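You operate a simulated robot arm through the tools that you are given. There is no shell and no other tool. Be economical: measure what you need, move in short steps, check, and stop when the job is done.

You run a simulated robot arm. Do the job below in one go: nothing can be reset, and whatever is moved stays where it is left.

TASK
Pull-test the hose end on the jig: pass tray at 200 N, else redo tray.
Fine: lock the clamp before the pull, hand clear of the nest; free the clamp after.

The check looks at the end state, three seconds after you hand in, the way a careful person would. Anything else that was tipped, shoved, dropped, spilled or broken makes it a failure.

THE ROBOT
A 7-joint arm with a two-finger parallel gripper, fixed in place. Base frame: the origin is at the foot of the arm, x ahead of it, y to its left, z up; the work surface is at about z = 0. Units: m, degrees, N and s.
With the tool pointing down near the work surface it reaches from about 0.24 to 0.62 m from the base axis. Its first joint turns from -66.0 to 66.0 degrees. Payload 2.6 kg.
The TCP is the grasp point between the finger pads, 0.03 m short of the fingertips. In the tool frame z runs along the fingers and y along their closing line. Largest opening 0.094 m; finger width 0.028, thickness 0.01; the body of the gripper, 0.05 by 0.096 m, starts 0.055 m behind the TCP.
Orientation is that of the tool frame in the base frame, as a unit quaternion [x, y, z, w]. With the fingers straight down and closing along the base's y, the tool's x points along the base's -x, its y along +y and its z along -z.

THE INTERFACE
- The arm moves only by the tool play_rows. Its argument "increments" is a list of rows, each a list of 2 entries, a list of its own where there are three numbers: the shift along the tool's x, y, z in m, then the turn, a rotation vector about the tool's x, y, z in degrees. In form: [[[dx, dy, dz], [wx, wy, wz]], ...]. A call has 1 to 12 rows; each row is the pose to reach, as a shift and turn from the pose commanded when the call began, along the tool's axes at that moment. "claw" is the opening, from 0 (shut) to 1 (fully open), set as the call begins (left out, the last holds). Each row takes 0.2 s and may step no farther than 0.05 m and 8.6 degrees from the row before; otherwise, or with a gripper value out of range, the whole call is refused. Where a pose cannot be reached the arm comes as near as it can. A force on the tool above 70 N (or 10 N above the force at the start of the call, whichever is more), or a blocked arm, ends the call early, and 0.2 s more pass. The fingers move at their own pace (about 0.072 m/s each) and stop on an object; they squeeze with about 38 N. The grip force told is the motor's: it shows also when the fingers shut on nothing. Time passes only in rows, and 0.2 s behind the last, so rows that repeat a pose let the fingers close. It gives the time, the measured TCP pose, the force on the tool (base axes), the opening and the grip force at its end, in the units of the frame above (readings bear some noise).
- Cameras (640 x 400 px; columns grow to the right, rows downward): "scene" is fixed at [0.0232, 0.4161, 0.5773]; the picture's right is [-0.85, -0.53, 0.00], its down [-0.22, 0.36, -0.90] and it looks along [0.48, -0.77, -0.43] (base axes); focal length 334 px, centre (320, 200). "wrist" rides on the gripper at [-0.037, 0, -0.058] in the tool frame; the picture's right is [0.00, -1.00, 0.00], its down [0.97, 0.00, -0.24] and it looks along [0.24, 0.00, 0.97] (tool axes); focal length 218 px, centre (320, 200).
- get_image(camera): a new picture of that camera. No time passes.
- pixel_to_xyz(camera, pixels): for up to 12 pixels [column, row] of the newest picture of that camera ("zoom" is the newest enlarged one), the place [x, y, z] in the base frame of the surface seen there, good to about 0.002 m, but the place of the scene camera against the robot may be out by one fixed shift of up to 0.012 m in any direction. No time passes.
- inspect(camera, box): a new picture of the part [left, top, right, bottom] of that camera's present view, enlarged. No time passes.
- close_job(): hands the job in; it is judged then, once.

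Work in short steps. Measure before you move; look again where a grasp or a placing could have gone wrong, and mend it. You have 80 turns and 38 pictures in all, those below and enlarged ones among them. Open the gripper and draw the arm clear of the work before you hand the job in, unless the task says otherwise; then end with one line.

The tools are called after "Request:" as name(argument=value, ...) on one line, values as JSON. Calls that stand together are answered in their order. play_rows: Moves the arm, as the interface text tells. Its arguments: {"type":"object","properties":{"increments":{"type":"array"},"claw":{"type":"number"}},"required":["increments"]} The other tools are called the same way: get_image (camera) takes a picture; pixel_to_xyz (camera, pixels) gives the place of the surface under pixels of a picture; inspect (camera, box) takes an enlarged picture of a part of a camera's view; close_job () hands the job in.

At the start:

```text
clock: 0.0
tcp_pos: [0.3324, -0.2513, 0.3711]
ee_rot: [0.001, 1.0, 0.0, 0.001]
contact_force: [-0.5, 0.8, -0.5]
grip_width: 0.0939
gripper_force: 0.1
```

scene: 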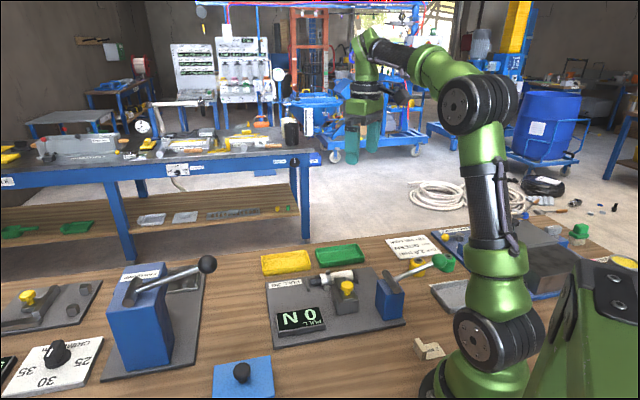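
wrist: 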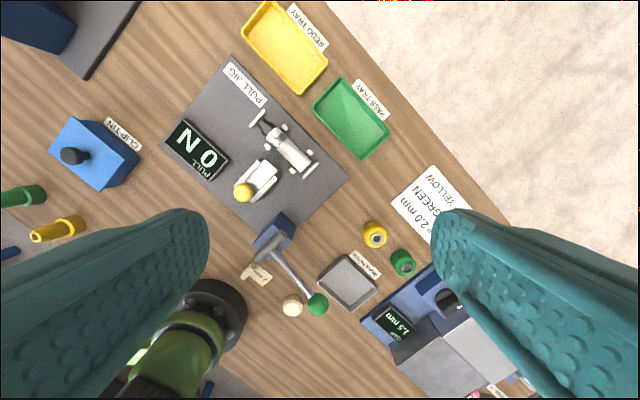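

I start with enlarged views of the pull jig around (340,295) in the scene and (270,170) in the wrist picture, to understand its parts.

Request:
inspect(camera="scene", box=[240, 220, 480, 370])

Request:
inspect(camera="wrist", box=[140, 40, 460, 330])

```text
2.67 times, centred on (360, 295) of scene
```

zoom: 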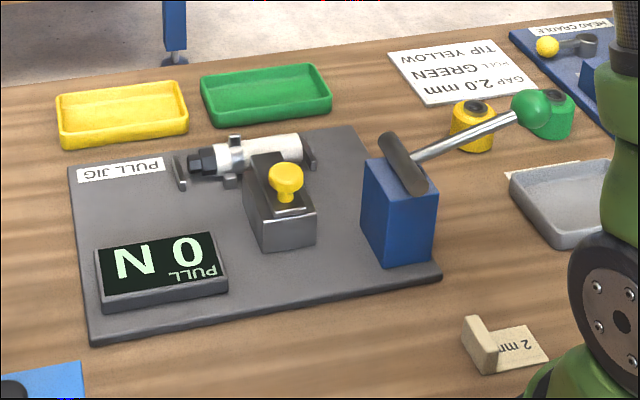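

```text
1.38 times, centred on (300, 185) of wrist
```

zoom: 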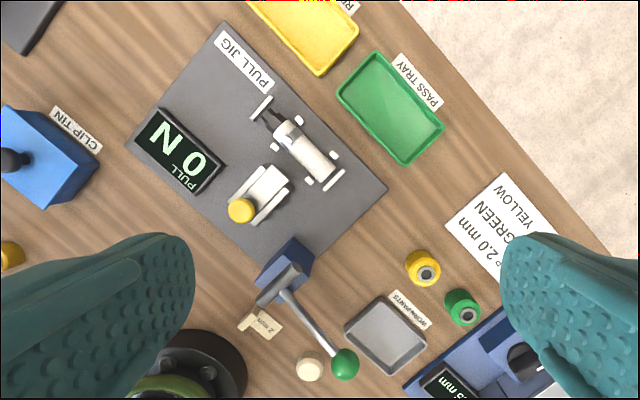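

The clamp seems to be a slider with a yellow knob at zoom (285,180), the pull lever has a green ball at (540,110). I measure key places from the wrist zoom.

Request:
pixel_to_xyz(camera="zoom", pixels=[[240, 210], [262, 183], [305, 150], [262, 108], [333, 180], [344, 363], [288, 290], [388, 108], [305, 25], [180, 150], [290, 245], [385, 188]])

Request:
inspect(camera="scene", box=[290, 255, 390, 320])

Request:
inspect(camera="scene", box=[380, 225, 480, 290])

```text
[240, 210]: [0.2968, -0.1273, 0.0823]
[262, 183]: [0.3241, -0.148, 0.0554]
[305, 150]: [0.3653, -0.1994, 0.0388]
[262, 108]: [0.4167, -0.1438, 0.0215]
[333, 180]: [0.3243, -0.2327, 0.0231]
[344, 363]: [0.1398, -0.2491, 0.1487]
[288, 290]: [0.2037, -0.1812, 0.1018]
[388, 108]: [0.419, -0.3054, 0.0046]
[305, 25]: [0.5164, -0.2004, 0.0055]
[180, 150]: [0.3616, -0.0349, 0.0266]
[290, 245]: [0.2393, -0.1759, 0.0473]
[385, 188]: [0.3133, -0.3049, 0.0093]
```

```text
6.15 times, centred on (340, 288) of scene
```

zoom: 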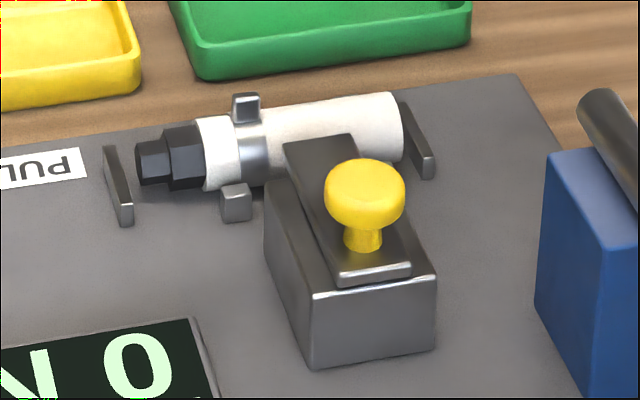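

```text
6.15 times, centred on (430, 258) of scene
```

zoom: 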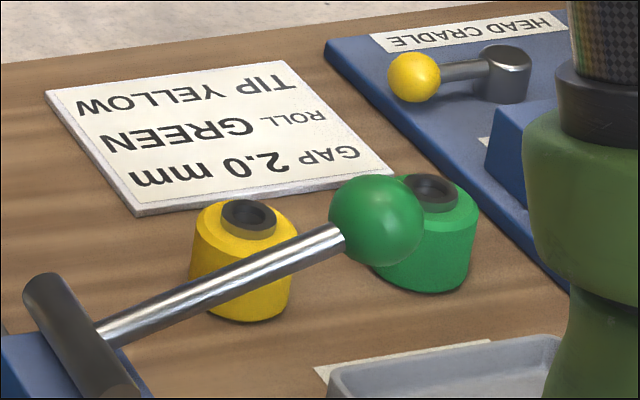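

The jig is turned by about 45° (hose axis from (0.417,-0.144) to (0.324,-0.233)); the card at the right belongs to another machine. I go above the knob, turning the tool 44° so that the fingers close along the slide line.

Request:
play_rows(increments=[[[0.006, 0.02, 0.025], [0, 0, -7.33]], [[0.012, 0.041, 0.05], [0, 0, -14.66]], [[0.018, 0.062, 0.075], [0, 0, -22]], [[0.024, 0.083, 0.1], [0, 0, -29.3]], [[0.03, 0.104, 0.125], [0, 0, -36.6]], [[0.035, 0.124, 0.15], [0, 0, -44]]], claw=1)

Request:
get_image(camera="wrist")

```text
clock: 1.4
tcp_pos: [0.2991, -0.1281, 0.2207]
ee_rot: [-0.376, 0.926, 0.0, 0.001]
contact_force: [-0.3, 0.3, -0.2]
grip_width: 0.0938
gripper_force: 0.2
```

```text
31 pictures are left
```

wrist: 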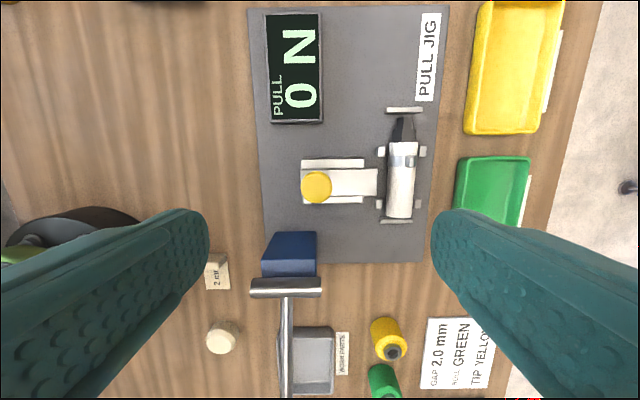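

Yaw matches the jig. The knob is at (316,187), the bar ends at (378,183) just short of the hose (400,185). I measure these and take an enlarged view.

Request:
inspect(camera="wrist", box=[240, 90, 460, 250])

Request:
pixel_to_xyz(camera="wrist", pixels=[[316, 187], [345, 184], [374, 184], [401, 185], [333, 163], [353, 200], [404, 110], [397, 221], [404, 130], [284, 287], [260, 290], [381, 152]])

```text
2.50 times, centred on (350, 170) of wrist
```

zoom: 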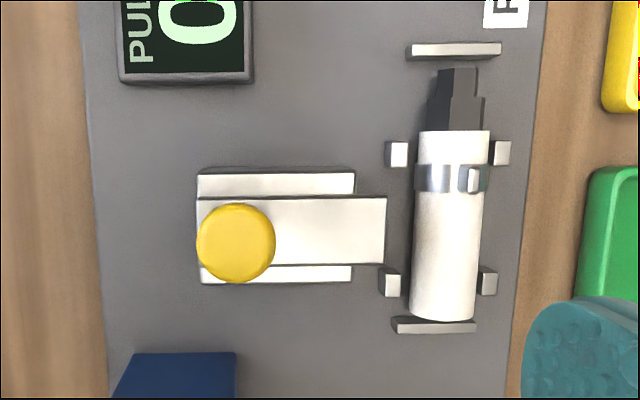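

```text
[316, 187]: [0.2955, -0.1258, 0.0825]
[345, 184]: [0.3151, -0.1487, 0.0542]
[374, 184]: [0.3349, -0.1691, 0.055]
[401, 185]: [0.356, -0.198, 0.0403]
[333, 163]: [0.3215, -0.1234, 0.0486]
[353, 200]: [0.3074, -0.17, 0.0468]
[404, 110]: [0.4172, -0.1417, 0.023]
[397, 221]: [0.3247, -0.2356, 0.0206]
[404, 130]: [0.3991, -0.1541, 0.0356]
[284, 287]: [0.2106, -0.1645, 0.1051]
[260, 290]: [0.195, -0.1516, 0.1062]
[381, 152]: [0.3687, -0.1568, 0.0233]
```

Knob centre (0.2955,-0.1258), top z 0.083, bar top z 0.055. I descend over the knob with tips at about z 0.062 and then close.

Request:
play_rows(increments=[[[0.0, 0.003, 0.04], [0, 0, 0]], [[0.0, 0.003, 0.08], [0, 0, 0]], [[0.0, 0.003, 0.11], [0, 0, 0]], [[0.0, 0.003, 0.129], [0, 0, 0]], [[0.0, 0.003, 0.129], [0, 0, 0]]], claw=0.7)

Request:
play_rows(increments=[[[0, 0, 0], [0, 0, 0]], [[0, 0, 0], [0, 0, 0]], [[0, 0, 0], [0, 0, 0]]], claw=0)

Request:
get_image(camera="wrist")

```text
clock: 2.6
tcp_pos: [0.2954, -0.127, 0.0929]
ee_rot: [-0.374, 0.927, -0.001, 0.0]
contact_force: [-0.1, -0.9, 0.1]
grip_width: 0.0659
gripper_force: 0.1
```

```text
clock: 3.4
tcp_pos: [0.2945, -0.126, 0.0914]
ee_rot: [-0.375, 0.927, 0.0, 0.0]
contact_force: [0.8, 0.0, -3.0]
grip_width: 0.0286
gripper_force: 44.6
```

```text
29 pictures are left
```

wrist: 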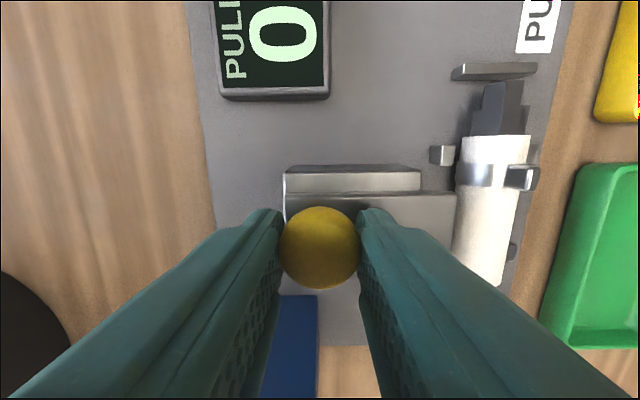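

The knob is held (width 0.0286). I slide it in small steps toward the hose (tool -y), letting the force limit stop me.

Request:
play_rows(increments=[[[0, -0.004, 0], [0, 0, 0]], [[0, -0.008, 0], [0, 0, 0]], [[0, -0.012, 0], [0, 0, 0]], [[0, -0.016, 0], [0, 0, 0]], [[0, -0.016, 0], [0, 0, 0]]])

```text
clock: 4.6
tcp_pos: [0.3068, -0.1376, 0.0929]
ee_rot: [-0.375, 0.927, -0.001, 0.0]
contact_force: [-4.2, -3.8, 12.1]
grip_width: 0.0287
gripper_force: 45.4
```

It slid about 17 mm with low force. I continue forward.

Request:
play_rows(increments=[[[0, -0.004, 0], [0, 0, 0]], [[0, -0.008, 0], [0, 0, 0]], [[0, -0.012, 0], [0, 0, 0]], [[0, -0.016, 0], [0, 0, 0]], [[0, -0.016, 0], [0, 0, 0]]])

Request:
get_image(camera="wrist")

```text
clock: 5.8
tcp_pos: [0.3187, -0.1497, 0.0919]
ee_rot: [-0.375, 0.927, -0.001, 0.0]
contact_force: [-7.2, -7.7, 29.6]
grip_width: 0.0286
gripper_force: 45.0
```

```text
28 pictures are left
```

wrist: 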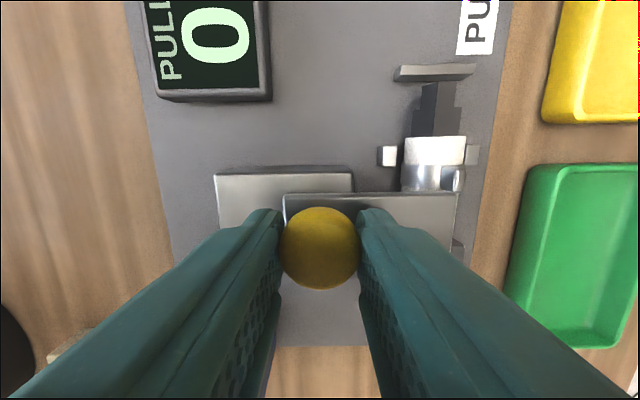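

The bar is now well over the hose, force along the slide still about nil but some side load (z +30 N). I ease up 1.5 mm and slide on in small steps to find the stop.

Request:
play_rows(increments=[[[0.0005, 0, -0.0015], [0, 0, 0]], [[0.0005, -0.004, -0.0015], [0, 0, 0]], [[0.0005, -0.008, -0.0015], [0, 0, 0]], [[0.0005, -0.008, -0.0015], [0, 0, 0]]])

```text
clock: 6.8
tcp_pos: [0.3241, -0.1539, 0.0929]
ee_rot: [-0.377, 0.926, 0.001, 0.0]
contact_force: [1.2, 1.6, -3.4]
grip_width: 0.0286
gripper_force: 44.9
```

Forces near zero, still sliding (about 41 mm in total). Further.

Request:
play_rows(increments=[[[0, -0.003, 0], [0, 0, 0]], [[0, -0.006, 0], [0, 0, 0]], [[0, -0.009, 0], [0, 0, 0]], [[0, -0.009, 0], [0, 0, 0]]])

Request:
get_image(camera="wrist")

```text
clock: 7.8
tcp_pos: [0.3268, -0.158, 0.0922]
ee_rot: [-0.374, 0.927, 0.006, -0.003]
contact_force: [-20.6, 26.9, 13.0]
grip_width: 0.0287
gripper_force: 45.0
```

```text
27 pictures are left
```

wrist: 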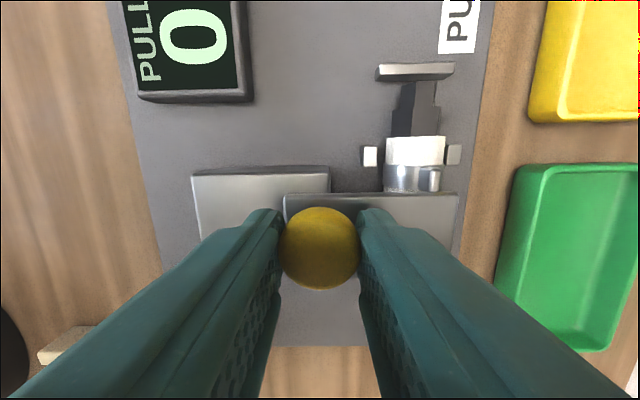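

A back force of about 34 N along the slide shows the end stop. I ease the command back, open, rise and check.

Request:
play_rows(increments=[[[0, 0.003, 0], [0, 0, 0]], [[0, 0.003, 0], [0, 0, 0]]])

Request:
play_rows(increments=[[[0, 0, 0], [0, 0, 0]], [[0, 0, 0], [0, 0, 0]], [[0, 0, -0.03], [0, 0, 0]], [[0, 0, -0.07], [0, 0, 0]], [[0, 0, -0.11], [0, 0, 0]], [[0, 0, -0.13], [0, 0, 0]]], claw=0.6)

Request:
get_image(camera="wrist")

Request:
inspect(camera="scene", box=[280, 245, 400, 325])

```text
clock: 8.4
tcp_pos: [0.3275, -0.1579, 0.0922]
ee_rot: [-0.375, 0.927, 0.002, -0.001]
contact_force: [-1.4, 23.0, -11.2]
grip_width: 0.0289
gripper_force: 45.5
```

```text
clock: 9.8
tcp_pos: [0.3287, -0.1598, 0.2235]
ee_rot: [-0.375, 0.927, 0.0, 0.0]
contact_force: [0.3, -0.4, 0.8]
grip_width: 0.0565
gripper_force: 0.0
```

```text
26 pictures are left
```

wrist: 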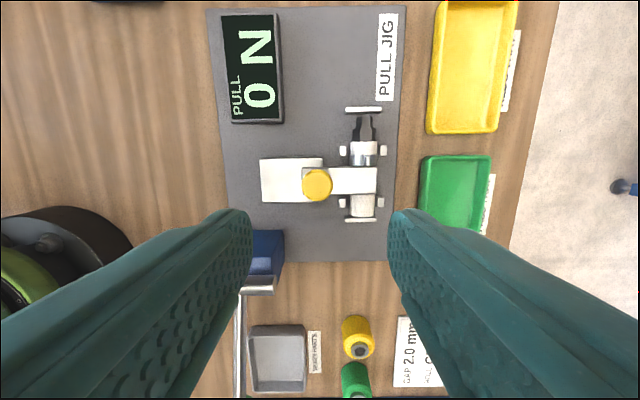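

```text
5.00 times, centred on (340, 285) of scene
```

zoom: 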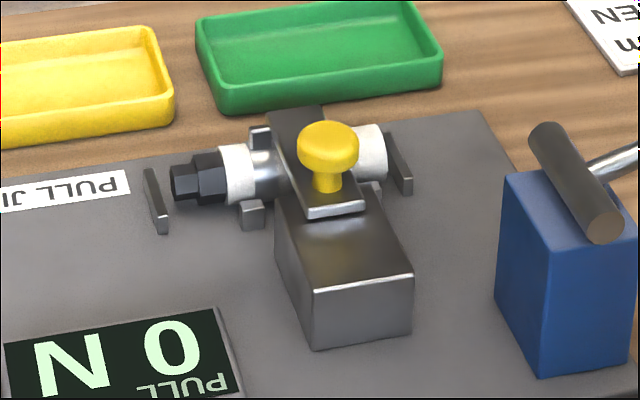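

The bar now spans the hose: clamp locked. Next I move above the lever to measure the green ball.

Request:
play_rows(increments=[[[0, 0, -0.03], [0, 0, 0]], [[0.03, 0.015, -0.05], [0, 0, 0]], [[0.06, 0.03, -0.06], [0, 0, 0]], [[0.09, 0.045, -0.06], [0, 0, 0]], [[0.11, 0.056, -0.06], [0, 0, 0]], [[0.128, 0.066, -0.06], [0, 0, 0]]])

Request:
get_image(camera="wrist")

```text
clock: 11.2
tcp_pos: [0.1891, -0.2012, 0.2817]
ee_rot: [-0.375, 0.927, 0.0, 0.001]
contact_force: [0.1, 0.0, -0.5]
grip_width: 0.0563
gripper_force: 0.1
```

```text
24 pictures are left
```

wrist: 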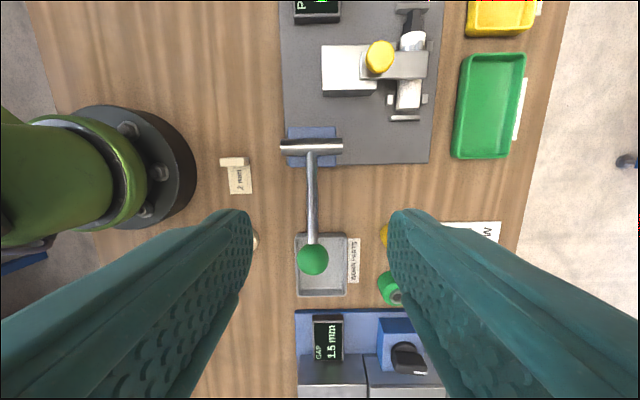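

Ball at (313,259) and pivot cylinder at (312,147), block under it. I measure points on the ball edges, rod and pivot.

Request:
pixel_to_xyz(camera="wrist", pixels=[[313, 259], [313, 247], [313, 272], [301, 259], [325, 259], [312, 235], [311, 190], [311, 160], [312, 147], [285, 148], [339, 146], [312, 132]])

Request:
get_image(camera="scene")

```text
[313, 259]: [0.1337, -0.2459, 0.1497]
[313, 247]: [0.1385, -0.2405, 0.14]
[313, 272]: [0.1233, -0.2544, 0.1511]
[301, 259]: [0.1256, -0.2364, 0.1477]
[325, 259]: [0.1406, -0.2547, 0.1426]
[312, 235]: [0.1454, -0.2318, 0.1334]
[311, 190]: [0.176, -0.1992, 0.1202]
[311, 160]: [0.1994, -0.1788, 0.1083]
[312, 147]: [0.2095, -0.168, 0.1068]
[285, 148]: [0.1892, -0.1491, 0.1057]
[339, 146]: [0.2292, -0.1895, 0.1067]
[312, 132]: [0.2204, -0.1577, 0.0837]
```

```text
23 pictures are left
```

scene: 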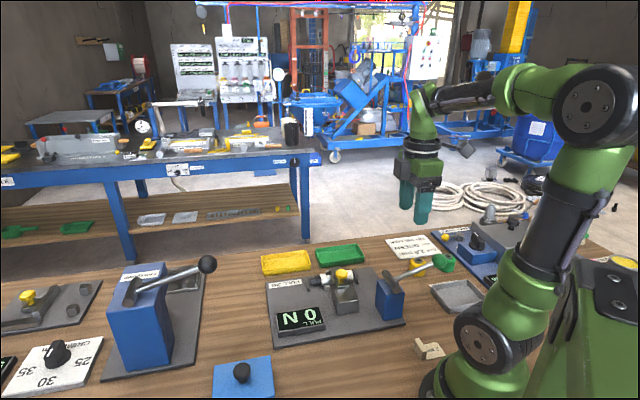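

Ball centre is about (0.133,-0.2455,0.139), pivot about (0.2095,-0.168,0.098), so the lever swings in the vertical plane at 225°. I move over the ball and go down around it.

Request:
play_rows(increments=[[[0.036, 0.003, 0], [0, 0, 0]], [[0.071, 0.0065, 0], [0, 0, 0]], [[0.071, 0.0065, 0.045], [0, 0, 0]], [[0.071, 0.0065, 0.085], [0, 0, 0]], [[0.071, 0.0065, 0.085], [0, 0, 0]]])

Request:
get_image(camera="wrist")

```text
clock: 12.4
tcp_pos: [0.1323, -0.2462, 0.1964]
ee_rot: [-0.374, 0.927, 0.0, 0.0]
contact_force: [-0.9, -0.4, 1.2]
grip_width: 0.0562
gripper_force: 0.1
```

```text
22 pictures are left
```

wrist: 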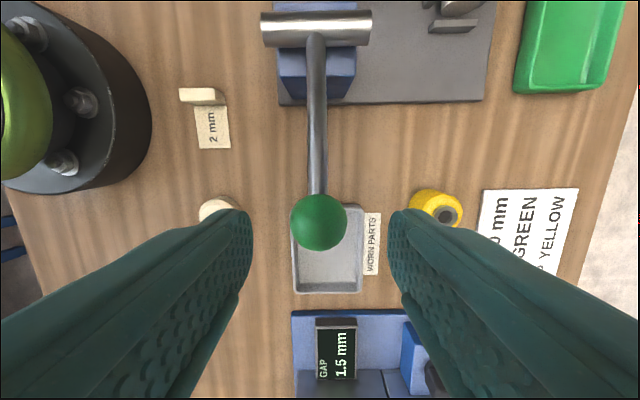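

The ball is centred between the fingers at (319,222). I descend the last 57 mm and close on it.

Request:
play_rows(increments=[[[0, 0, 0.03], [0, 0, 0]], [[0, 0, 0.056], [0, 0, 0]], [[0, 0, 0.056], [0, 0, 0]]])

Request:
play_rows(increments=[[[0, 0, 0], [0, 0, 0]], [[0, 0, 0], [0, 0, 0]], [[0, 0, 0], [0, 0, 0]]], claw=0)

Request:
get_image(camera="wrist")

```text
clock: 13.2
tcp_pos: [0.1334, -0.2439, 0.1411]
ee_rot: [-0.374, 0.927, 0.001, -0.001]
contact_force: [0.0, -0.7, -0.3]
grip_width: 0.0564
gripper_force: 0.0
```

```text
clock: 14.0
tcp_pos: [0.1343, -0.2436, 0.1401]
ee_rot: [-0.374, 0.927, 0.001, -0.001]
contact_force: [-5.5, 5.1, 0.0]
grip_width: 0.036
gripper_force: 44.9
```

```text
21 pictures are left
```

wrist: 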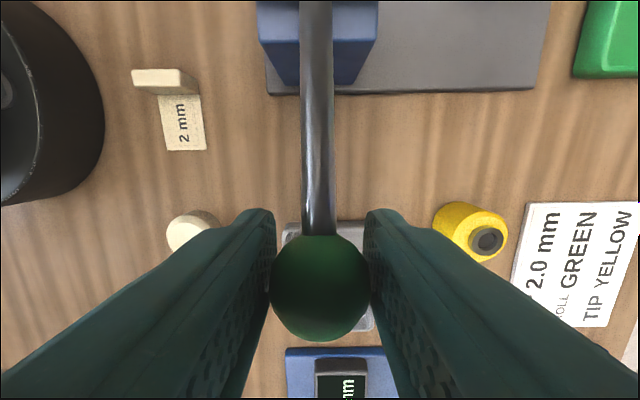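

The ball is held (diameter 0.036). I probe upward along the arc by about 5° first and read the force.

Request:
play_rows(increments=[[[-0.0015, 0, -0.0048], [0, 0, 0]], [[-0.0034, 0, -0.0096], [0, 0, 0]], [[-0.0034, 0, -0.0096], [0, 0, 0]]])

Request:
inspect(camera="scene", box=[260, 230, 460, 355])

```text
clock: 14.8
tcp_pos: [0.1343, -0.2424, 0.1492]
ee_rot: [-0.375, 0.927, 0.001, -0.002]
contact_force: [-20.0, -18.1, -33.7]
grip_width: 0.033
gripper_force: 44.4
```

```text
3.20 times, centred on (360, 292) of scene
```

zoom: 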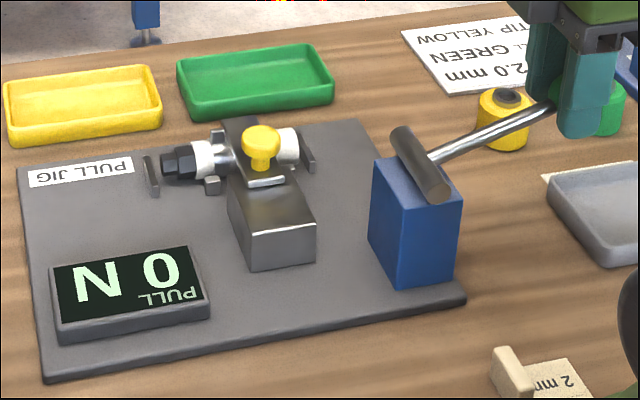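

Upward is resisted (−34 N) and the pads began slipping up the ball (0.033), so this is a stop: the lever goes down. I return, reopen a little and regrip at the ball's centre, z ≈ 0.132.

Request:
play_rows(increments=[[[0.0034, 0, 0.0096], [0, 0, 0]], [[0.0034, 0, 0.0096], [0, 0, 0]], [[0.006, 0, 0.017], [0, 0, 0]], [[0.006, 0, 0.017], [0, 0, 0]]], claw=0.55)

Request:
play_rows(increments=[[[0, 0, 0], [0, 0, 0]], [[0, 0, 0], [0, 0, 0]], [[0, 0, 0], [0, 0, 0]]], claw=0)

Request:
play_rows(increments=[[[0.001, 0, 0.005], [0, 0, 0]], [[0.002, 0, 0.01], [0, 0, 0]], [[0.002, 0, 0.01], [0, 0, 0]]])

Request:
inspect(camera="scene", box=[260, 230, 460, 355])

```text
clock: 15.8
tcp_pos: [0.131, -0.2469, 0.1341]
ee_rot: [-0.375, 0.927, 0.0, 0.0]
contact_force: [-0.6, 0.2, -0.8]
grip_width: 0.0517
gripper_force: 0.1
```

```text
clock: 16.6
tcp_pos: [0.1316, -0.245, 0.1343]
ee_rot: [-0.373, 0.928, 0.002, -0.001]
contact_force: [-9.7, 7.5, 3.0]
grip_width: 0.0346
gripper_force: 45.2
```

```text
clock: 17.4
tcp_pos: [0.1275, -0.2487, 0.1248]
ee_rot: [-0.373, 0.928, -0.001, -0.001]
contact_force: [-36.9, -0.2, 17.3]
grip_width: 0.0336
gripper_force: 44.8
```

```text
3.20 times, centred on (360, 292) of scene
```

zoom: 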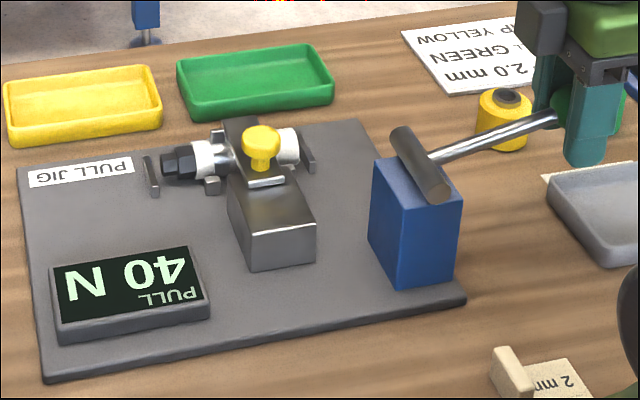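

Pushing down works: display shows 40 N. I continue down along the arc, easing sideways (+x, +y of the tool) to relieve the side load.

Request:
play_rows(increments=[[[0.002, 0.0015, 0.005], [0, 0, 0]], [[0.003, 0.002, 0.01], [0, 0, 0]], [[0.0035, 0.002, 0.015], [0, 0, 0]], [[0.0035, 0.002, 0.015], [0, 0, 0]]])

Request:
inspect(camera="scene", box=[260, 230, 460, 355])

```text
clock: 18.4
tcp_pos: [0.1262, -0.2507, 0.1103]
ee_rot: [-0.376, 0.927, -0.002, -0.001]
contact_force: [-18.5, -14.9, 12.6]
grip_width: 0.0337
gripper_force: 45.0
```

```text
3.20 times, centred on (360, 292) of scene
```

zoom: 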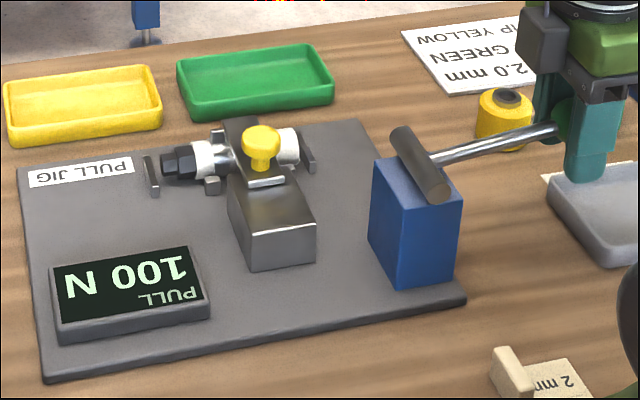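

100 N, still rising. Before going lower I check the clearance to the tray and the green part near the right finger.

Request:
get_image(camera="wrist")

Request:
inspect(camera="scene", box=[410, 230, 510, 310])

Request:
pixel_to_xyz(camera="zoom", pixels=[[60, 120], [120, 130], [130, 330], [250, 330]])

```text
17 pictures are left
```

wrist: 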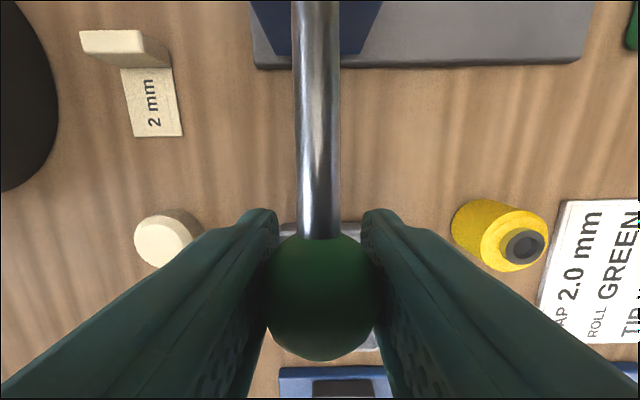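

```text
5.00 times, centred on (460, 270) of scene
```

zoom: 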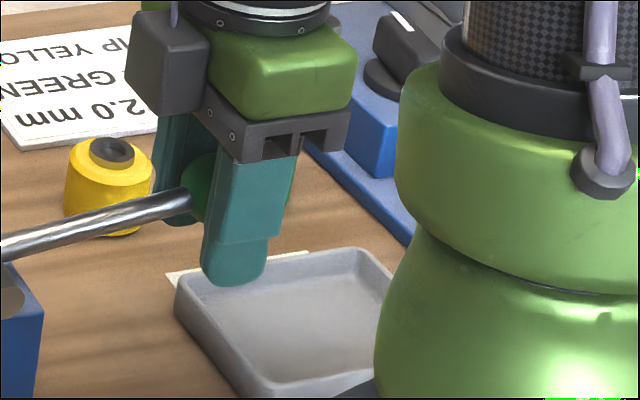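

```text
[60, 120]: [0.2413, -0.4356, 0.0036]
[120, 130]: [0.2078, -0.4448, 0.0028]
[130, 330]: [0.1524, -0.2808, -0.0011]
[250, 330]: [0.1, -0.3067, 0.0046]
```

Neighbours are well away (green part about 0.1 m off). I continue downward in small steps.

Request:
play_rows(increments=[[[0.001, 0, 0.005], [0, 0, 0]], [[0.0015, 0, 0.01], [0, 0, 0]], [[0.0015, 0, 0.015], [0, 0, 0]], [[0.0015, 0, 0.015], [0, 0, 0]]])

Request:
inspect(camera="scene", box=[260, 230, 460, 355])

```text
clock: 19.4
tcp_pos: [0.1264, -0.2513, 0.0953]
ee_rot: [-0.375, 0.927, -0.002, 0.001]
contact_force: [-10.8, -20.5, 12.1]
grip_width: 0.0336
gripper_force: 44.8
```

```text
3.20 times, centred on (360, 292) of scene
```

zoom: 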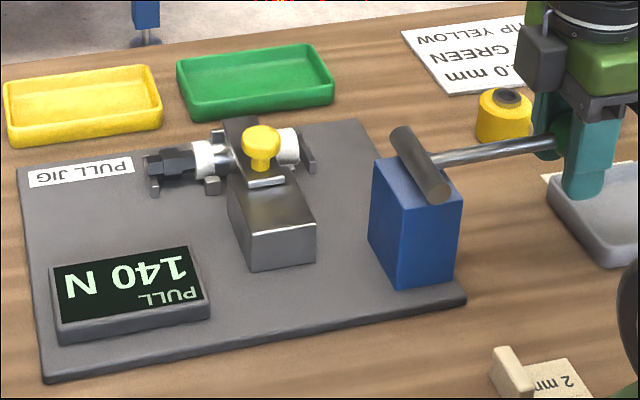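

140 N, and the black fitting has visibly drawn out of the hose to the stop plate (150,165). I pull further to see whether it ever reaches 200 N.

Request:
play_rows(increments=[[[0.0, 0, 0.005], [0, 0, 0]], [[-0.0005, 0, 0.01], [0, 0, 0]], [[-0.001, 0, 0.015], [0, 0, 0]], [[-0.001, 0, 0.015], [0, 0, 0]]])

Request:
inspect(camera="scene", box=[260, 230, 460, 355])

```text
clock: 20.4
tcp_pos: [0.1254, -0.2508, 0.0807]
ee_rot: [-0.375, 0.927, -0.003, 0.0]
contact_force: [-12.4, -23.2, 11.7]
grip_width: 0.0337
gripper_force: 44.8
```

```text
3.20 times, centred on (360, 292) of scene
```

zoom: 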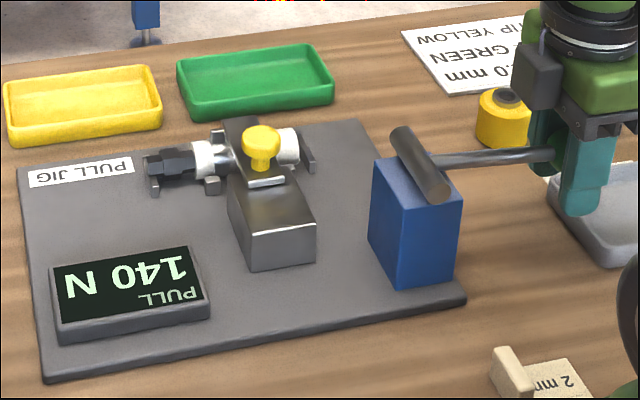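

Reading stays at 140 N while the lever moves on: the joint slipped. One more 12 mm to complete the stroke.

Request:
play_rows(increments=[[[-0.001, 0, 0.004], [0, 0, 0]], [[-0.002, 0, 0.008], [0, 0, 0]], [[-0.003, 0, 0.012], [0, 0, 0]], [[-0.003, 0, 0.012], [0, 0, 0]]])

Request:
inspect(camera="scene", box=[260, 230, 460, 355])

```text
clock: 21.4
tcp_pos: [0.1265, -0.2512, 0.0695]
ee_rot: [-0.374, 0.927, -0.003, -0.002]
contact_force: [-31.2, -19.2, 46.3]
grip_width: 0.0334
gripper_force: 44.8
```

```text
3.20 times, centred on (360, 292) of scene
```

zoom: 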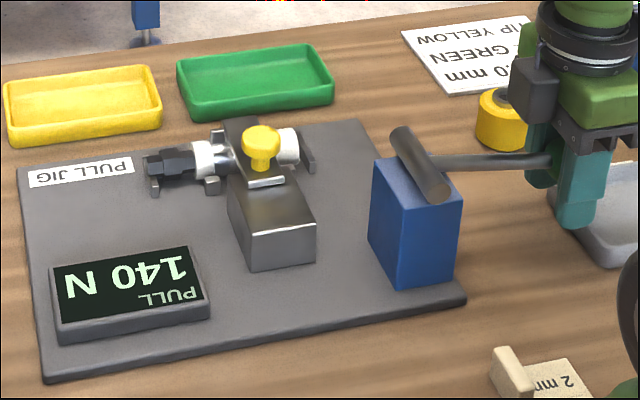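

The lever is at its stop (46 N) with 140 N shown: it fails, so redo (yellow) tray. I raise the lever back to its rest along the same arc.

Request:
play_rows(increments=[[[0.002, 0, -0.009], [0, 0, 0]], [[0.003, 0, -0.018], [0, 0, 0]], [[0.004, 0, -0.027], [0, 0, 0]], [[0.004, 0, -0.036], [0, 0, 0]], [[0.003, 0, -0.045], [0, 0, 0]], [[0.001, -0.001, -0.054], [0, 0, 0]], [[-0.002, -0.001, -0.062], [0, 0, 0]], [[-0.0025, -0.001, -0.066], [0, 0, 0]], [[-0.0025, -0.001, -0.066], [0, 0, 0]]])

Request:
play_rows(increments=[[[0, 0, 0], [0, 0, 0]], [[0, 0, 0], [0, 0, 0]], [[0, 0, -0.03], [0, 0, 0]], [[0, 0, -0.07], [0, 0, 0]], [[0, 0, -0.11], [0, 0, 0]], [[0, 0, -0.13], [0, 0, 0]]], claw=0.6)

Request:
get_image(camera="scene")

```text
clock: 23.4
tcp_pos: [0.1306, -0.2474, 0.133]
ee_rot: [-0.376, 0.927, 0.0, -0.002]
contact_force: [-3.4, -30.2, -43.6]
grip_width: 0.0335
gripper_force: 45.3
```

```text
clock: 24.8
tcp_pos: [0.1313, -0.2461, 0.2653]
ee_rot: [-0.375, 0.927, 0.001, 0.0]
contact_force: [-0.3, 0.4, -0.5]
grip_width: 0.0565
gripper_force: 0.0
```

```text
12 pictures are left
```

scene: 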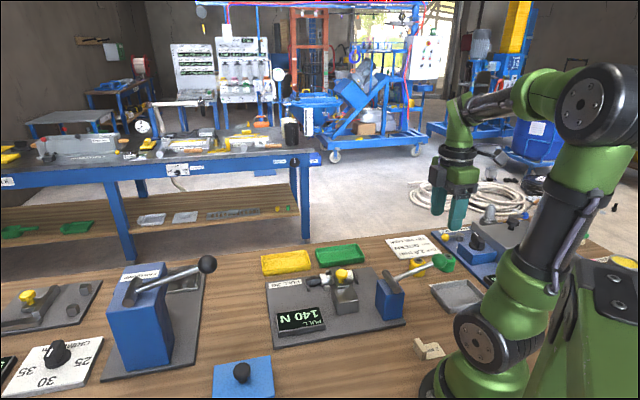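

Lever is up again, 140 N held on the display. Now back to the knob at about (0.328,-0.159) to free the clamp.

Request:
play_rows(increments=[[[-0.04, -0.0148, 0], [0, 0, 0]], [[-0.08, -0.0296, 0], [0, 0, 0]], [[-0.12, -0.0444, 0], [0, 0, 0]], [[-0.16, -0.0592, 0], [0, 0, 0]], [[-0.202, -0.0735, 0], [0, 0, 0]], [[-0.202, -0.0735, 0.04], [0, 0, 0]], [[-0.202, -0.0735, 0.08], [0, 0, 0]], [[-0.202, -0.0735, 0.11], [0, 0, 0]], [[-0.202, -0.0735, 0.11], [0, 0, 0]]], claw=0.7)

Request:
get_image(camera="wrist")

```text
clock: 26.8
tcp_pos: [0.3276, -0.1579, 0.1546]
ee_rot: [-0.375, 0.927, 0.0, 0.0]
contact_force: [-0.3, 0.1, 0.3]
grip_width: 0.0658
gripper_force: 0.1
```

```text
11 pictures are left
```

wrist: 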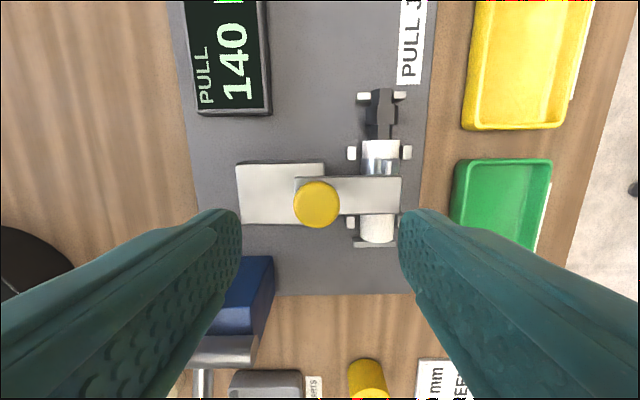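

Knob centred at (317,204). Descend, grip, slide back 44 mm (tool +y).

Request:
play_rows(increments=[[[0, 0, 0.03], [0, 0, 0]], [[0, 0, 0.061], [0, 0, 0]], [[0, 0, 0.061], [0, 0, 0]]])

Request:
play_rows(increments=[[[0, 0, 0], [0, 0, 0]], [[0, 0, 0], [0, 0, 0]], [[0, 0, 0], [0, 0, 0]]], claw=0)

Request:
play_rows(increments=[[[0, 0.005, 0], [0, 0, 0]], [[0, 0.01, 0], [0, 0, 0]], [[0, 0.015, 0], [0, 0, 0]], [[0, 0.02, 0], [0, 0, 0]], [[0, 0.025, 0], [0, 0, 0]], [[0, 0.03, 0], [0, 0, 0]], [[0, 0.035, 0], [0, 0, 0]], [[0, 0.04, 0], [0, 0, 0]], [[0, 0.04, 0], [0, 0, 0]]])

```text
clock: 27.6
tcp_pos: [0.3277, -0.1589, 0.0923]
ee_rot: [-0.375, 0.927, 0.0, 0.001]
contact_force: [0.0, 0.5, 0.1]
grip_width: 0.0658
gripper_force: 0.1
```

```text
clock: 28.4
tcp_pos: [0.3267, -0.1578, 0.0925]
ee_rot: [-0.375, 0.927, 0.002, -0.001]
contact_force: [-12.3, 10.7, 3.2]
grip_width: 0.0288
gripper_force: 44.5
```

```text
clock: 30.4
tcp_pos: [0.2987, -0.1296, 0.0938]
ee_rot: [-0.374, 0.927, 0.0, -0.001]
contact_force: [-2.9, -4.1, -26.3]
grip_width: 0.0289
gripper_force: 44.5
```

It slid back; a further few millimetres to the rear stop.

Request:
play_rows(increments=[[[0, 0.003, 0.001], [0, 0, 0]], [[0, 0.006, 0.001], [0, 0, 0]], [[0, 0.006, 0.001], [0, 0, 0]]])

Request:
play_rows(increments=[[[0, -0.001, 0], [0, 0, 0]], [[0, -0.001, 0], [0, 0, 0]]])

Request:
play_rows(increments=[[[0, 0, 0], [0, 0, 0]], [[0, 0, 0], [0, 0, 0]], [[0, 0, -0.03], [0, 0, 0]], [[-0.02, -0.02, -0.07], [0, 0, 0]], [[-0.02, -0.04, -0.08], [0, 0, 0]], [[-0.02, -0.06, -0.08], [0, 0, 0]], [[-0.02, -0.06, -0.08], [0, 0, 0]]], claw=0.7)

Request:
get_image(camera="wrist")

```text
clock: 31.2
tcp_pos: [0.296, -0.1281, 0.0929]
ee_rot: [-0.374, 0.927, -0.002, 0.0]
contact_force: [-11.5, -12.3, 3.1]
grip_width: 0.0285
gripper_force: 45.1
```

```text
clock: 31.8
tcp_pos: [0.2961, -0.1276, 0.0935]
ee_rot: [-0.374, 0.928, -0.001, 0.001]
contact_force: [-16.4, -15.8, 17.8]
grip_width: 0.0287
gripper_force: 45.5
```

```text
clock: 33.4
tcp_pos: [0.353, -0.1555, 0.1728]
ee_rot: [-0.375, 0.927, -0.001, 0.001]
contact_force: [0.1, 0.6, -0.4]
grip_width: 0.0655
gripper_force: 0.0
```

```text
10 pictures are left
```

wrist: 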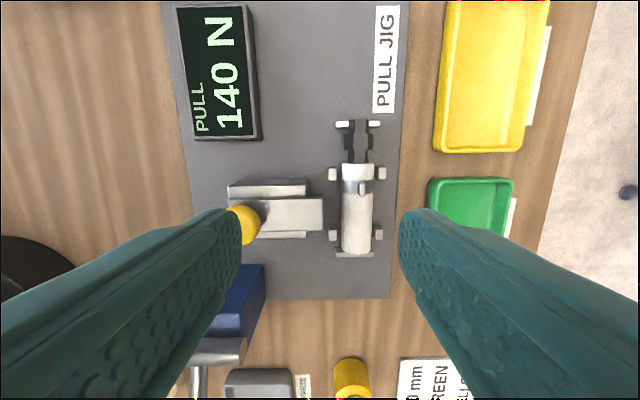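

Clamp bar is back (end at (322,215)), hose free at (356,215). I measure hose, posts and bar end for the grasp.

Request:
inspect(camera="wrist", box=[220, 100, 420, 270])

Request:
pixel_to_xyz(camera="wrist", pixels=[[357, 215], [357, 200], [344, 215], [370, 215], [320, 215], [320, 202], [357, 187], [333, 175], [381, 173], [333, 235], [378, 234], [358, 145]])

Request:
pixel_to_xyz(camera="wrist", pixels=[[452, 20], [530, 15], [440, 130], [522, 132], [485, 75], [490, 110], [357, 250], [354, 254], [357, 240], [357, 170]])

```text
2.35 times, centred on (320, 185) of wrist
```

zoom: 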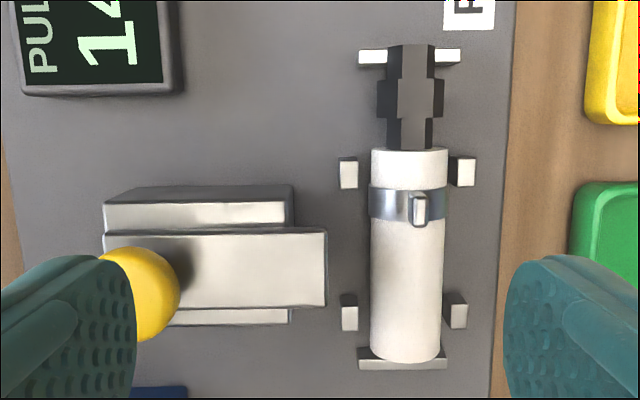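

```text
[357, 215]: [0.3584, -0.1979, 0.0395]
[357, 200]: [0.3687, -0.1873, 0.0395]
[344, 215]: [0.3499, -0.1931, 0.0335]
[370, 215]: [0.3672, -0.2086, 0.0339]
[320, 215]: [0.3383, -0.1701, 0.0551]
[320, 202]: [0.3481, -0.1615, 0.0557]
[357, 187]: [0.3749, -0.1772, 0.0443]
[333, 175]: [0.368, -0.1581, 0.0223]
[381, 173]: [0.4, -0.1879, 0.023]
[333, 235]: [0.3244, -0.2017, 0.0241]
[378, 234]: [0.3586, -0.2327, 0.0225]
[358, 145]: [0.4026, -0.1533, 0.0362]
```

```text
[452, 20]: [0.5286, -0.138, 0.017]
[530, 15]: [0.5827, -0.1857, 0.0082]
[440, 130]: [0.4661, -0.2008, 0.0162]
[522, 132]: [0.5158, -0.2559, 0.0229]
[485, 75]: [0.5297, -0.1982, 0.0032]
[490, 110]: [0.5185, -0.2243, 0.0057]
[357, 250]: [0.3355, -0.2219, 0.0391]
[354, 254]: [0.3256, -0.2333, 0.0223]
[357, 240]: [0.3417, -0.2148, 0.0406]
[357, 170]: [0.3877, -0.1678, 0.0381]
```

Hose axis passes (0.359,-0.196), top z 0.040, clear zone between the post pairs is ±25 mm; the bar end is 21 mm from the hose, so I open to 0.036 only. I go to hover first.

Request:
play_rows(increments=[[[0.012, -0.017, 0.0], [0, 0, 0]], [[0.0238, -0.0338, 0.02], [0, 0, 0]], [[0.0238, -0.0338, 0.06], [0, 0, 0]], [[0.0238, -0.0338, 0.075], [0, 0, 0]], [[0.0238, -0.0338, 0.075], [0, 0, 0]]], claw=0.4)

Request:
get_image(camera="wrist")

```text
clock: 34.6
tcp_pos: [0.3581, -0.1961, 0.0972]
ee_rot: [-0.375, 0.927, 0.0, 0.0]
contact_force: [0.2, -0.1, 0.2]
grip_width: 0.0376
gripper_force: 0.0
```

```text
8 pictures are left
```

wrist: 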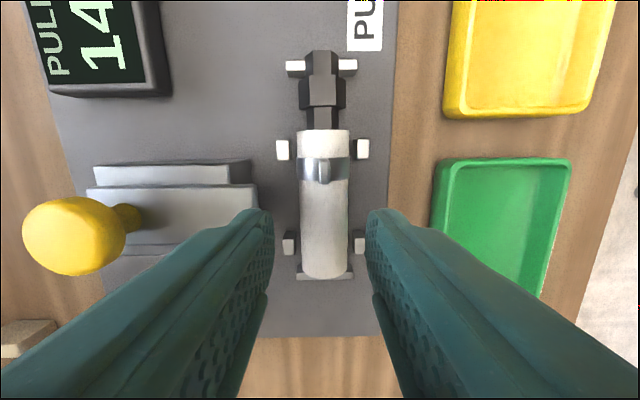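

Centred on the hose (324 vs 320). Descend to z ≈ 0.046 and close.

Request:
play_rows(increments=[[[0, -0.0005, 0.02], [0, 0, 0]], [[0, -0.0005, 0.04], [0, 0, 0]], [[0, -0.0005, 0.0515], [0, 0, 0]], [[0, -0.0005, 0.0515], [0, 0, 0]]])

Request:
play_rows(increments=[[[0, 0, 0], [0, 0, 0]], [[0, 0, 0], [0, 0, 0]], [[0, 0, 0], [0, 0, 0]]], claw=0)

Request:
play_rows(increments=[[[0, 0, -0.01], [0, 0, 0]], [[0, 0, -0.03], [0, 0, 0]], [[0, 0, -0.05], [0, 0, 0]], [[0, 0, -0.08], [0, 0, 0]], [[0, 0, -0.08], [0, 0, 0]]])

Request:
get_image(camera="wrist")

```text
clock: 35.4
tcp_pos: [0.3642, -0.2012, 0.0567]
ee_rot: [-0.372, 0.928, -0.009, 0.007]
contact_force: [-2.0, 0.4, 7.9]
grip_width: 0.0381
gripper_force: 0.3
stopped in row 4: the force on the tool passed its limit (the readings are from after the stop); the commanded pose is now the measured one
```

```text
clock: 36.2
tcp_pos: [0.364, -0.2006, 0.0561]
ee_rot: [-0.373, 0.928, -0.008, 0.007]
contact_force: [-15.7, 9.4, 28.3]
grip_width: 0.0292
gripper_force: 38.0
```

```text
clock: 37.4
tcp_pos: [0.3614, -0.2001, 0.1371]
ee_rot: [-0.373, 0.928, -0.009, 0.006]
contact_force: [-0.4, -0.5, -0.2]
grip_width: 0.0
gripper_force: 33.2
```

```text
7 pictures are left
```

wrist: 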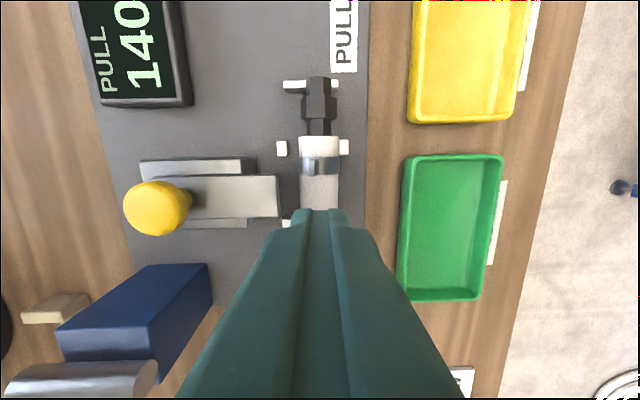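

The descent stopped at z 0.057 with a push away from the bar: the left finger caught the bar's end, and the grasp slid off above the hose (still in its nest). The bar is about 2 mm short of its rear stop, so I regrip the knob (straightening the 1.2° tilt) and draw it fully back.

Request:
play_rows(increments=[[[0, 0.0, -0.02], [-1.2, 0.25, -0.25]], [[0, 0.035, -0.02], [-1.2, 0.25, -0.25]], [[-0.002, 0.07, -0.02], [-1.2, 0.25, -0.25]], [[-0.004, 0.098, -0.02], [-1.2, 0.25, -0.25]], [[-0.004, 0.098, -0.02], [-1.2, 0.25, -0.25]]], claw=0.7)

Request:
get_image(camera="wrist")

Request:
pixel_to_xyz(camera="wrist", pixels=[[316, 200], [316, 205], [320, 210]])

```text
clock: 38.6
tcp_pos: [0.2969, -0.1264, 0.154]
ee_rot: [-0.375, 0.927, -0.002, 0.001]
contact_force: [-0.8, 0.1, -0.3]
grip_width: 0.0657
gripper_force: 0.0
```

```text
6 pictures are left
```

wrist: 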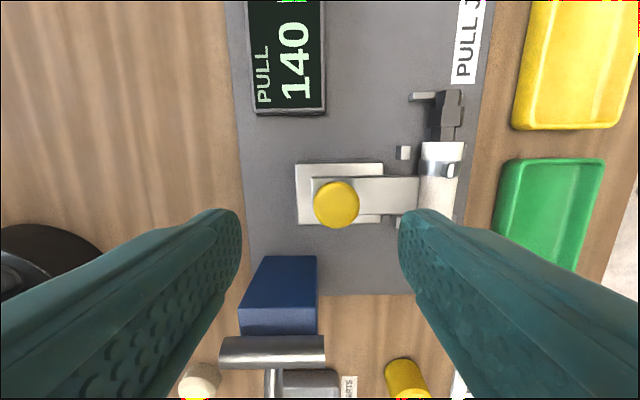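

```text
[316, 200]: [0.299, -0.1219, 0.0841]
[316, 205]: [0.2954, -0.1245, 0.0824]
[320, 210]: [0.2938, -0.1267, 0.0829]
```

The knob was dragged about 10 mm forward (now at (336,205)). I shift accordingly, descend, grip and slide it right back to its stop.

Request:
play_rows(increments=[[[0, -0.0095, 0.02], [0, 0, 0]], [[0, -0.0095, 0.045], [0, 0, 0]], [[0, -0.0095, 0.061], [0, 0, 0]], [[0, -0.0095, 0.061], [0, 0, 0]]])

Request:
play_rows(increments=[[[0, 0, 0], [0, 0, 0]], [[0, 0, 0], [0, 0, 0]], [[0, 0, 0], [0, 0, 0]]], claw=0)

Request:
play_rows(increments=[[[0, 0.004, 0], [0, 0, 0]], [[0, 0.008, 0], [0, 0, 0]], [[0, 0.012, 0], [0, 0, 0]], [[0, 0.012, 0], [0, 0, 0]]])

```text
clock: 39.6
tcp_pos: [0.303, -0.1334, 0.0929]
ee_rot: [-0.375, 0.927, 0.0, 0.0]
contact_force: [0.1, 0.6, -0.4]
grip_width: 0.066
gripper_force: 0.1
```

```text
clock: 40.4
tcp_pos: [0.3038, -0.1329, 0.0931]
ee_rot: [-0.374, 0.927, 0.0, 0.0]
contact_force: [0.7, -0.5, -3.1]
grip_width: 0.0286
gripper_force: 45.0
```

```text
clock: 41.4
tcp_pos: [0.2947, -0.1257, 0.0922]
ee_rot: [-0.375, 0.927, 0.0, 0.0]
contact_force: [-3.3, -4.1, -1.5]
grip_width: 0.0287
gripper_force: 45.7
```

Back at the start place, no stop force yet; a few millimetres more until it resists.

Request:
play_rows(increments=[[[0, 0.002, 0], [0, 0, 0]], [[0, 0.004, 0], [0, 0, 0]], [[0, 0.004, 0], [0, 0, 0]]])

```text
clock: 42.2
tcp_pos: [0.2938, -0.125, 0.092]
ee_rot: [-0.376, 0.927, -0.004, 0.003]
contact_force: [18.2, -26.4, -19.7]
grip_width: 0.0288
gripper_force: 44.8
```

Rear stop found (32 N), 3.5 mm farther back than before. I ease off, release, rise, and go above the hose with a 0.034 opening.

Request:
play_rows(increments=[[[0, -0.0025, 0], [0, 0, 0]], [[0, -0.0025, 0], [0, 0, 0]]])

Request:
play_rows(increments=[[[0, 0, 0], [0, 0, 0]], [[0, 0, 0], [0, 0, 0]], [[0, 0, -0.03], [0, 0, 0]], [[0, 0, -0.06], [0, 0, 0]]], claw=0.6)

Request:
play_rows(increments=[[[0.001, -0.035, 0], [0, 0, 0]], [[0.002, -0.07, 0], [0, 0, 0]], [[0.0023, -0.097, 0], [0, 0, 0]], [[0.0023, -0.097, 0.03], [0, 0, 0]], [[0.0023, -0.097, 0.055], [0, 0, 0]], [[0.0023, -0.097, 0.055], [0, 0, 0]]], claw=0.36)

Request:
get_image(camera="wrist")

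```text
clock: 42.8
tcp_pos: [0.295, -0.1242, 0.0933]
ee_rot: [-0.375, 0.927, -0.002, 0.001]
contact_force: [0.6, -20.3, 7.8]
grip_width: 0.0288
gripper_force: 44.8
```

```text
clock: 43.8
tcp_pos: [0.2939, -0.1235, 0.1539]
ee_rot: [-0.376, 0.927, 0.0, 0.0]
contact_force: [-0.1, 0.6, 0.6]
grip_width: 0.0564
gripper_force: 0.1
```

```text
clock: 45.2
tcp_pos: [0.3602, -0.1955, 0.0982]
ee_rot: [-0.374, 0.927, 0.0, 0.0]
contact_force: [0.9, 0.2, 0.5]
grip_width: 0.0336
gripper_force: 0.0
```

```text
5 pictures are left
```

wrist: 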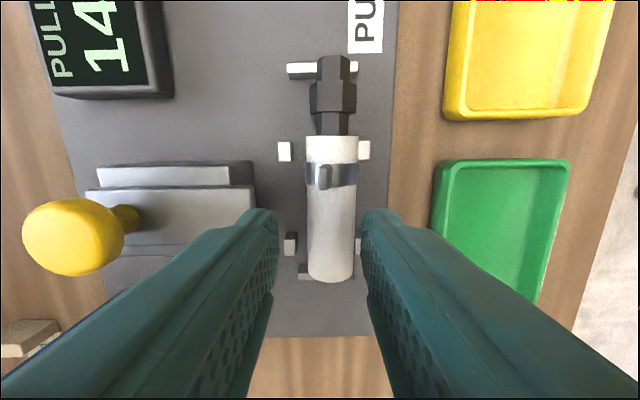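

The hose has shifted a bit right in the nest (col 331). I measure it before descending.

Request:
pixel_to_xyz(camera="wrist", pixels=[[330, 240], [330, 215], [330, 265], [310, 240], [350, 240], [253, 215], [363, 245], [363, 150], [291, 243], [332, 150], [330, 278]])

```text
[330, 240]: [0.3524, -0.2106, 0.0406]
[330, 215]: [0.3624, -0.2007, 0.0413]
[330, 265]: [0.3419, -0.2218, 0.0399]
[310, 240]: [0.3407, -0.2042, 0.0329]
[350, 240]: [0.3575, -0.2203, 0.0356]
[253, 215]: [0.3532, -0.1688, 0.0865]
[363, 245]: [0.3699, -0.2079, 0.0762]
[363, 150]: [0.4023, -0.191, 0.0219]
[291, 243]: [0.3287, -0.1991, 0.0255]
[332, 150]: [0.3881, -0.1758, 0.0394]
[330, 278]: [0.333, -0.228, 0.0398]
```

Hose axis is now 5 mm farther from the bar, parallel to it. I shift (dx +0.004, dy −0.005), descend and close, checking the readings before lifting.

Request:
play_rows(increments=[[[0.004, -0.005, 0], [0, 0, 0]], [[0.004, -0.005, 0.02], [0, 0, 0]], [[0.004, -0.005, 0.035], [0, 0, 0]], [[0.004, -0.005, 0.045], [0, 0, 0]], [[0.004, -0.005, 0.051], [0, 0, 0]], [[0.004, -0.005, 0.051], [0, 0, 0]]])

```text
clock: 46.6
tcp_pos: [0.3596, -0.203, 0.0464]
ee_rot: [-0.375, 0.927, 0.0, 0.0]
contact_force: [0.6, 0.6, 0.2]
grip_width: 0.0337
gripper_force: 0.0
```

Down at z 0.046 with no contact. Close on the hose.

Request:
play_rows(increments=[[[0, 0, 0], [0, 0, 0]], [[0, 0, 0], [0, 0, 0]], [[0, 0, 0], [0, 0, 0]]], claw=0)

Request:
play_rows(increments=[[[0, 0, -0.01], [0, 0, 0]], [[0, 0, -0.02], [0, 0, 0]], [[0, 0, -0.04], [0, 0, 0]], [[0, 0, -0.06], [0, 0, 0]], [[0, 0, -0.08], [0, 0, 0]], [[0, 0, -0.08], [0, 0, 0]]])

Request:
get_image(camera="wrist")

```text
clock: 47.4
tcp_pos: [0.3601, -0.2025, 0.0461]
ee_rot: [-0.374, 0.927, 0.0, 0.001]
contact_force: [-0.9, -0.2, -0.5]
grip_width: 0.0295
gripper_force: 38.0
```

```text
clock: 48.8
tcp_pos: [0.3603, -0.2023, 0.1254]
ee_rot: [-0.375, 0.927, 0.0, 0.0]
contact_force: [-0.1, 0.0, -1.2]
grip_width: 0.0294
gripper_force: 37.6
```

```text
4 pictures are left
```

wrist: 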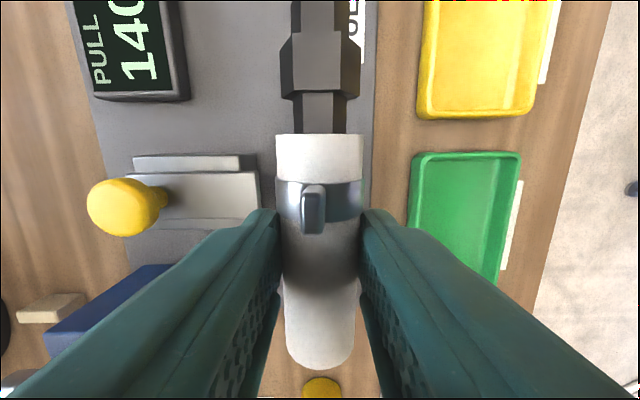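

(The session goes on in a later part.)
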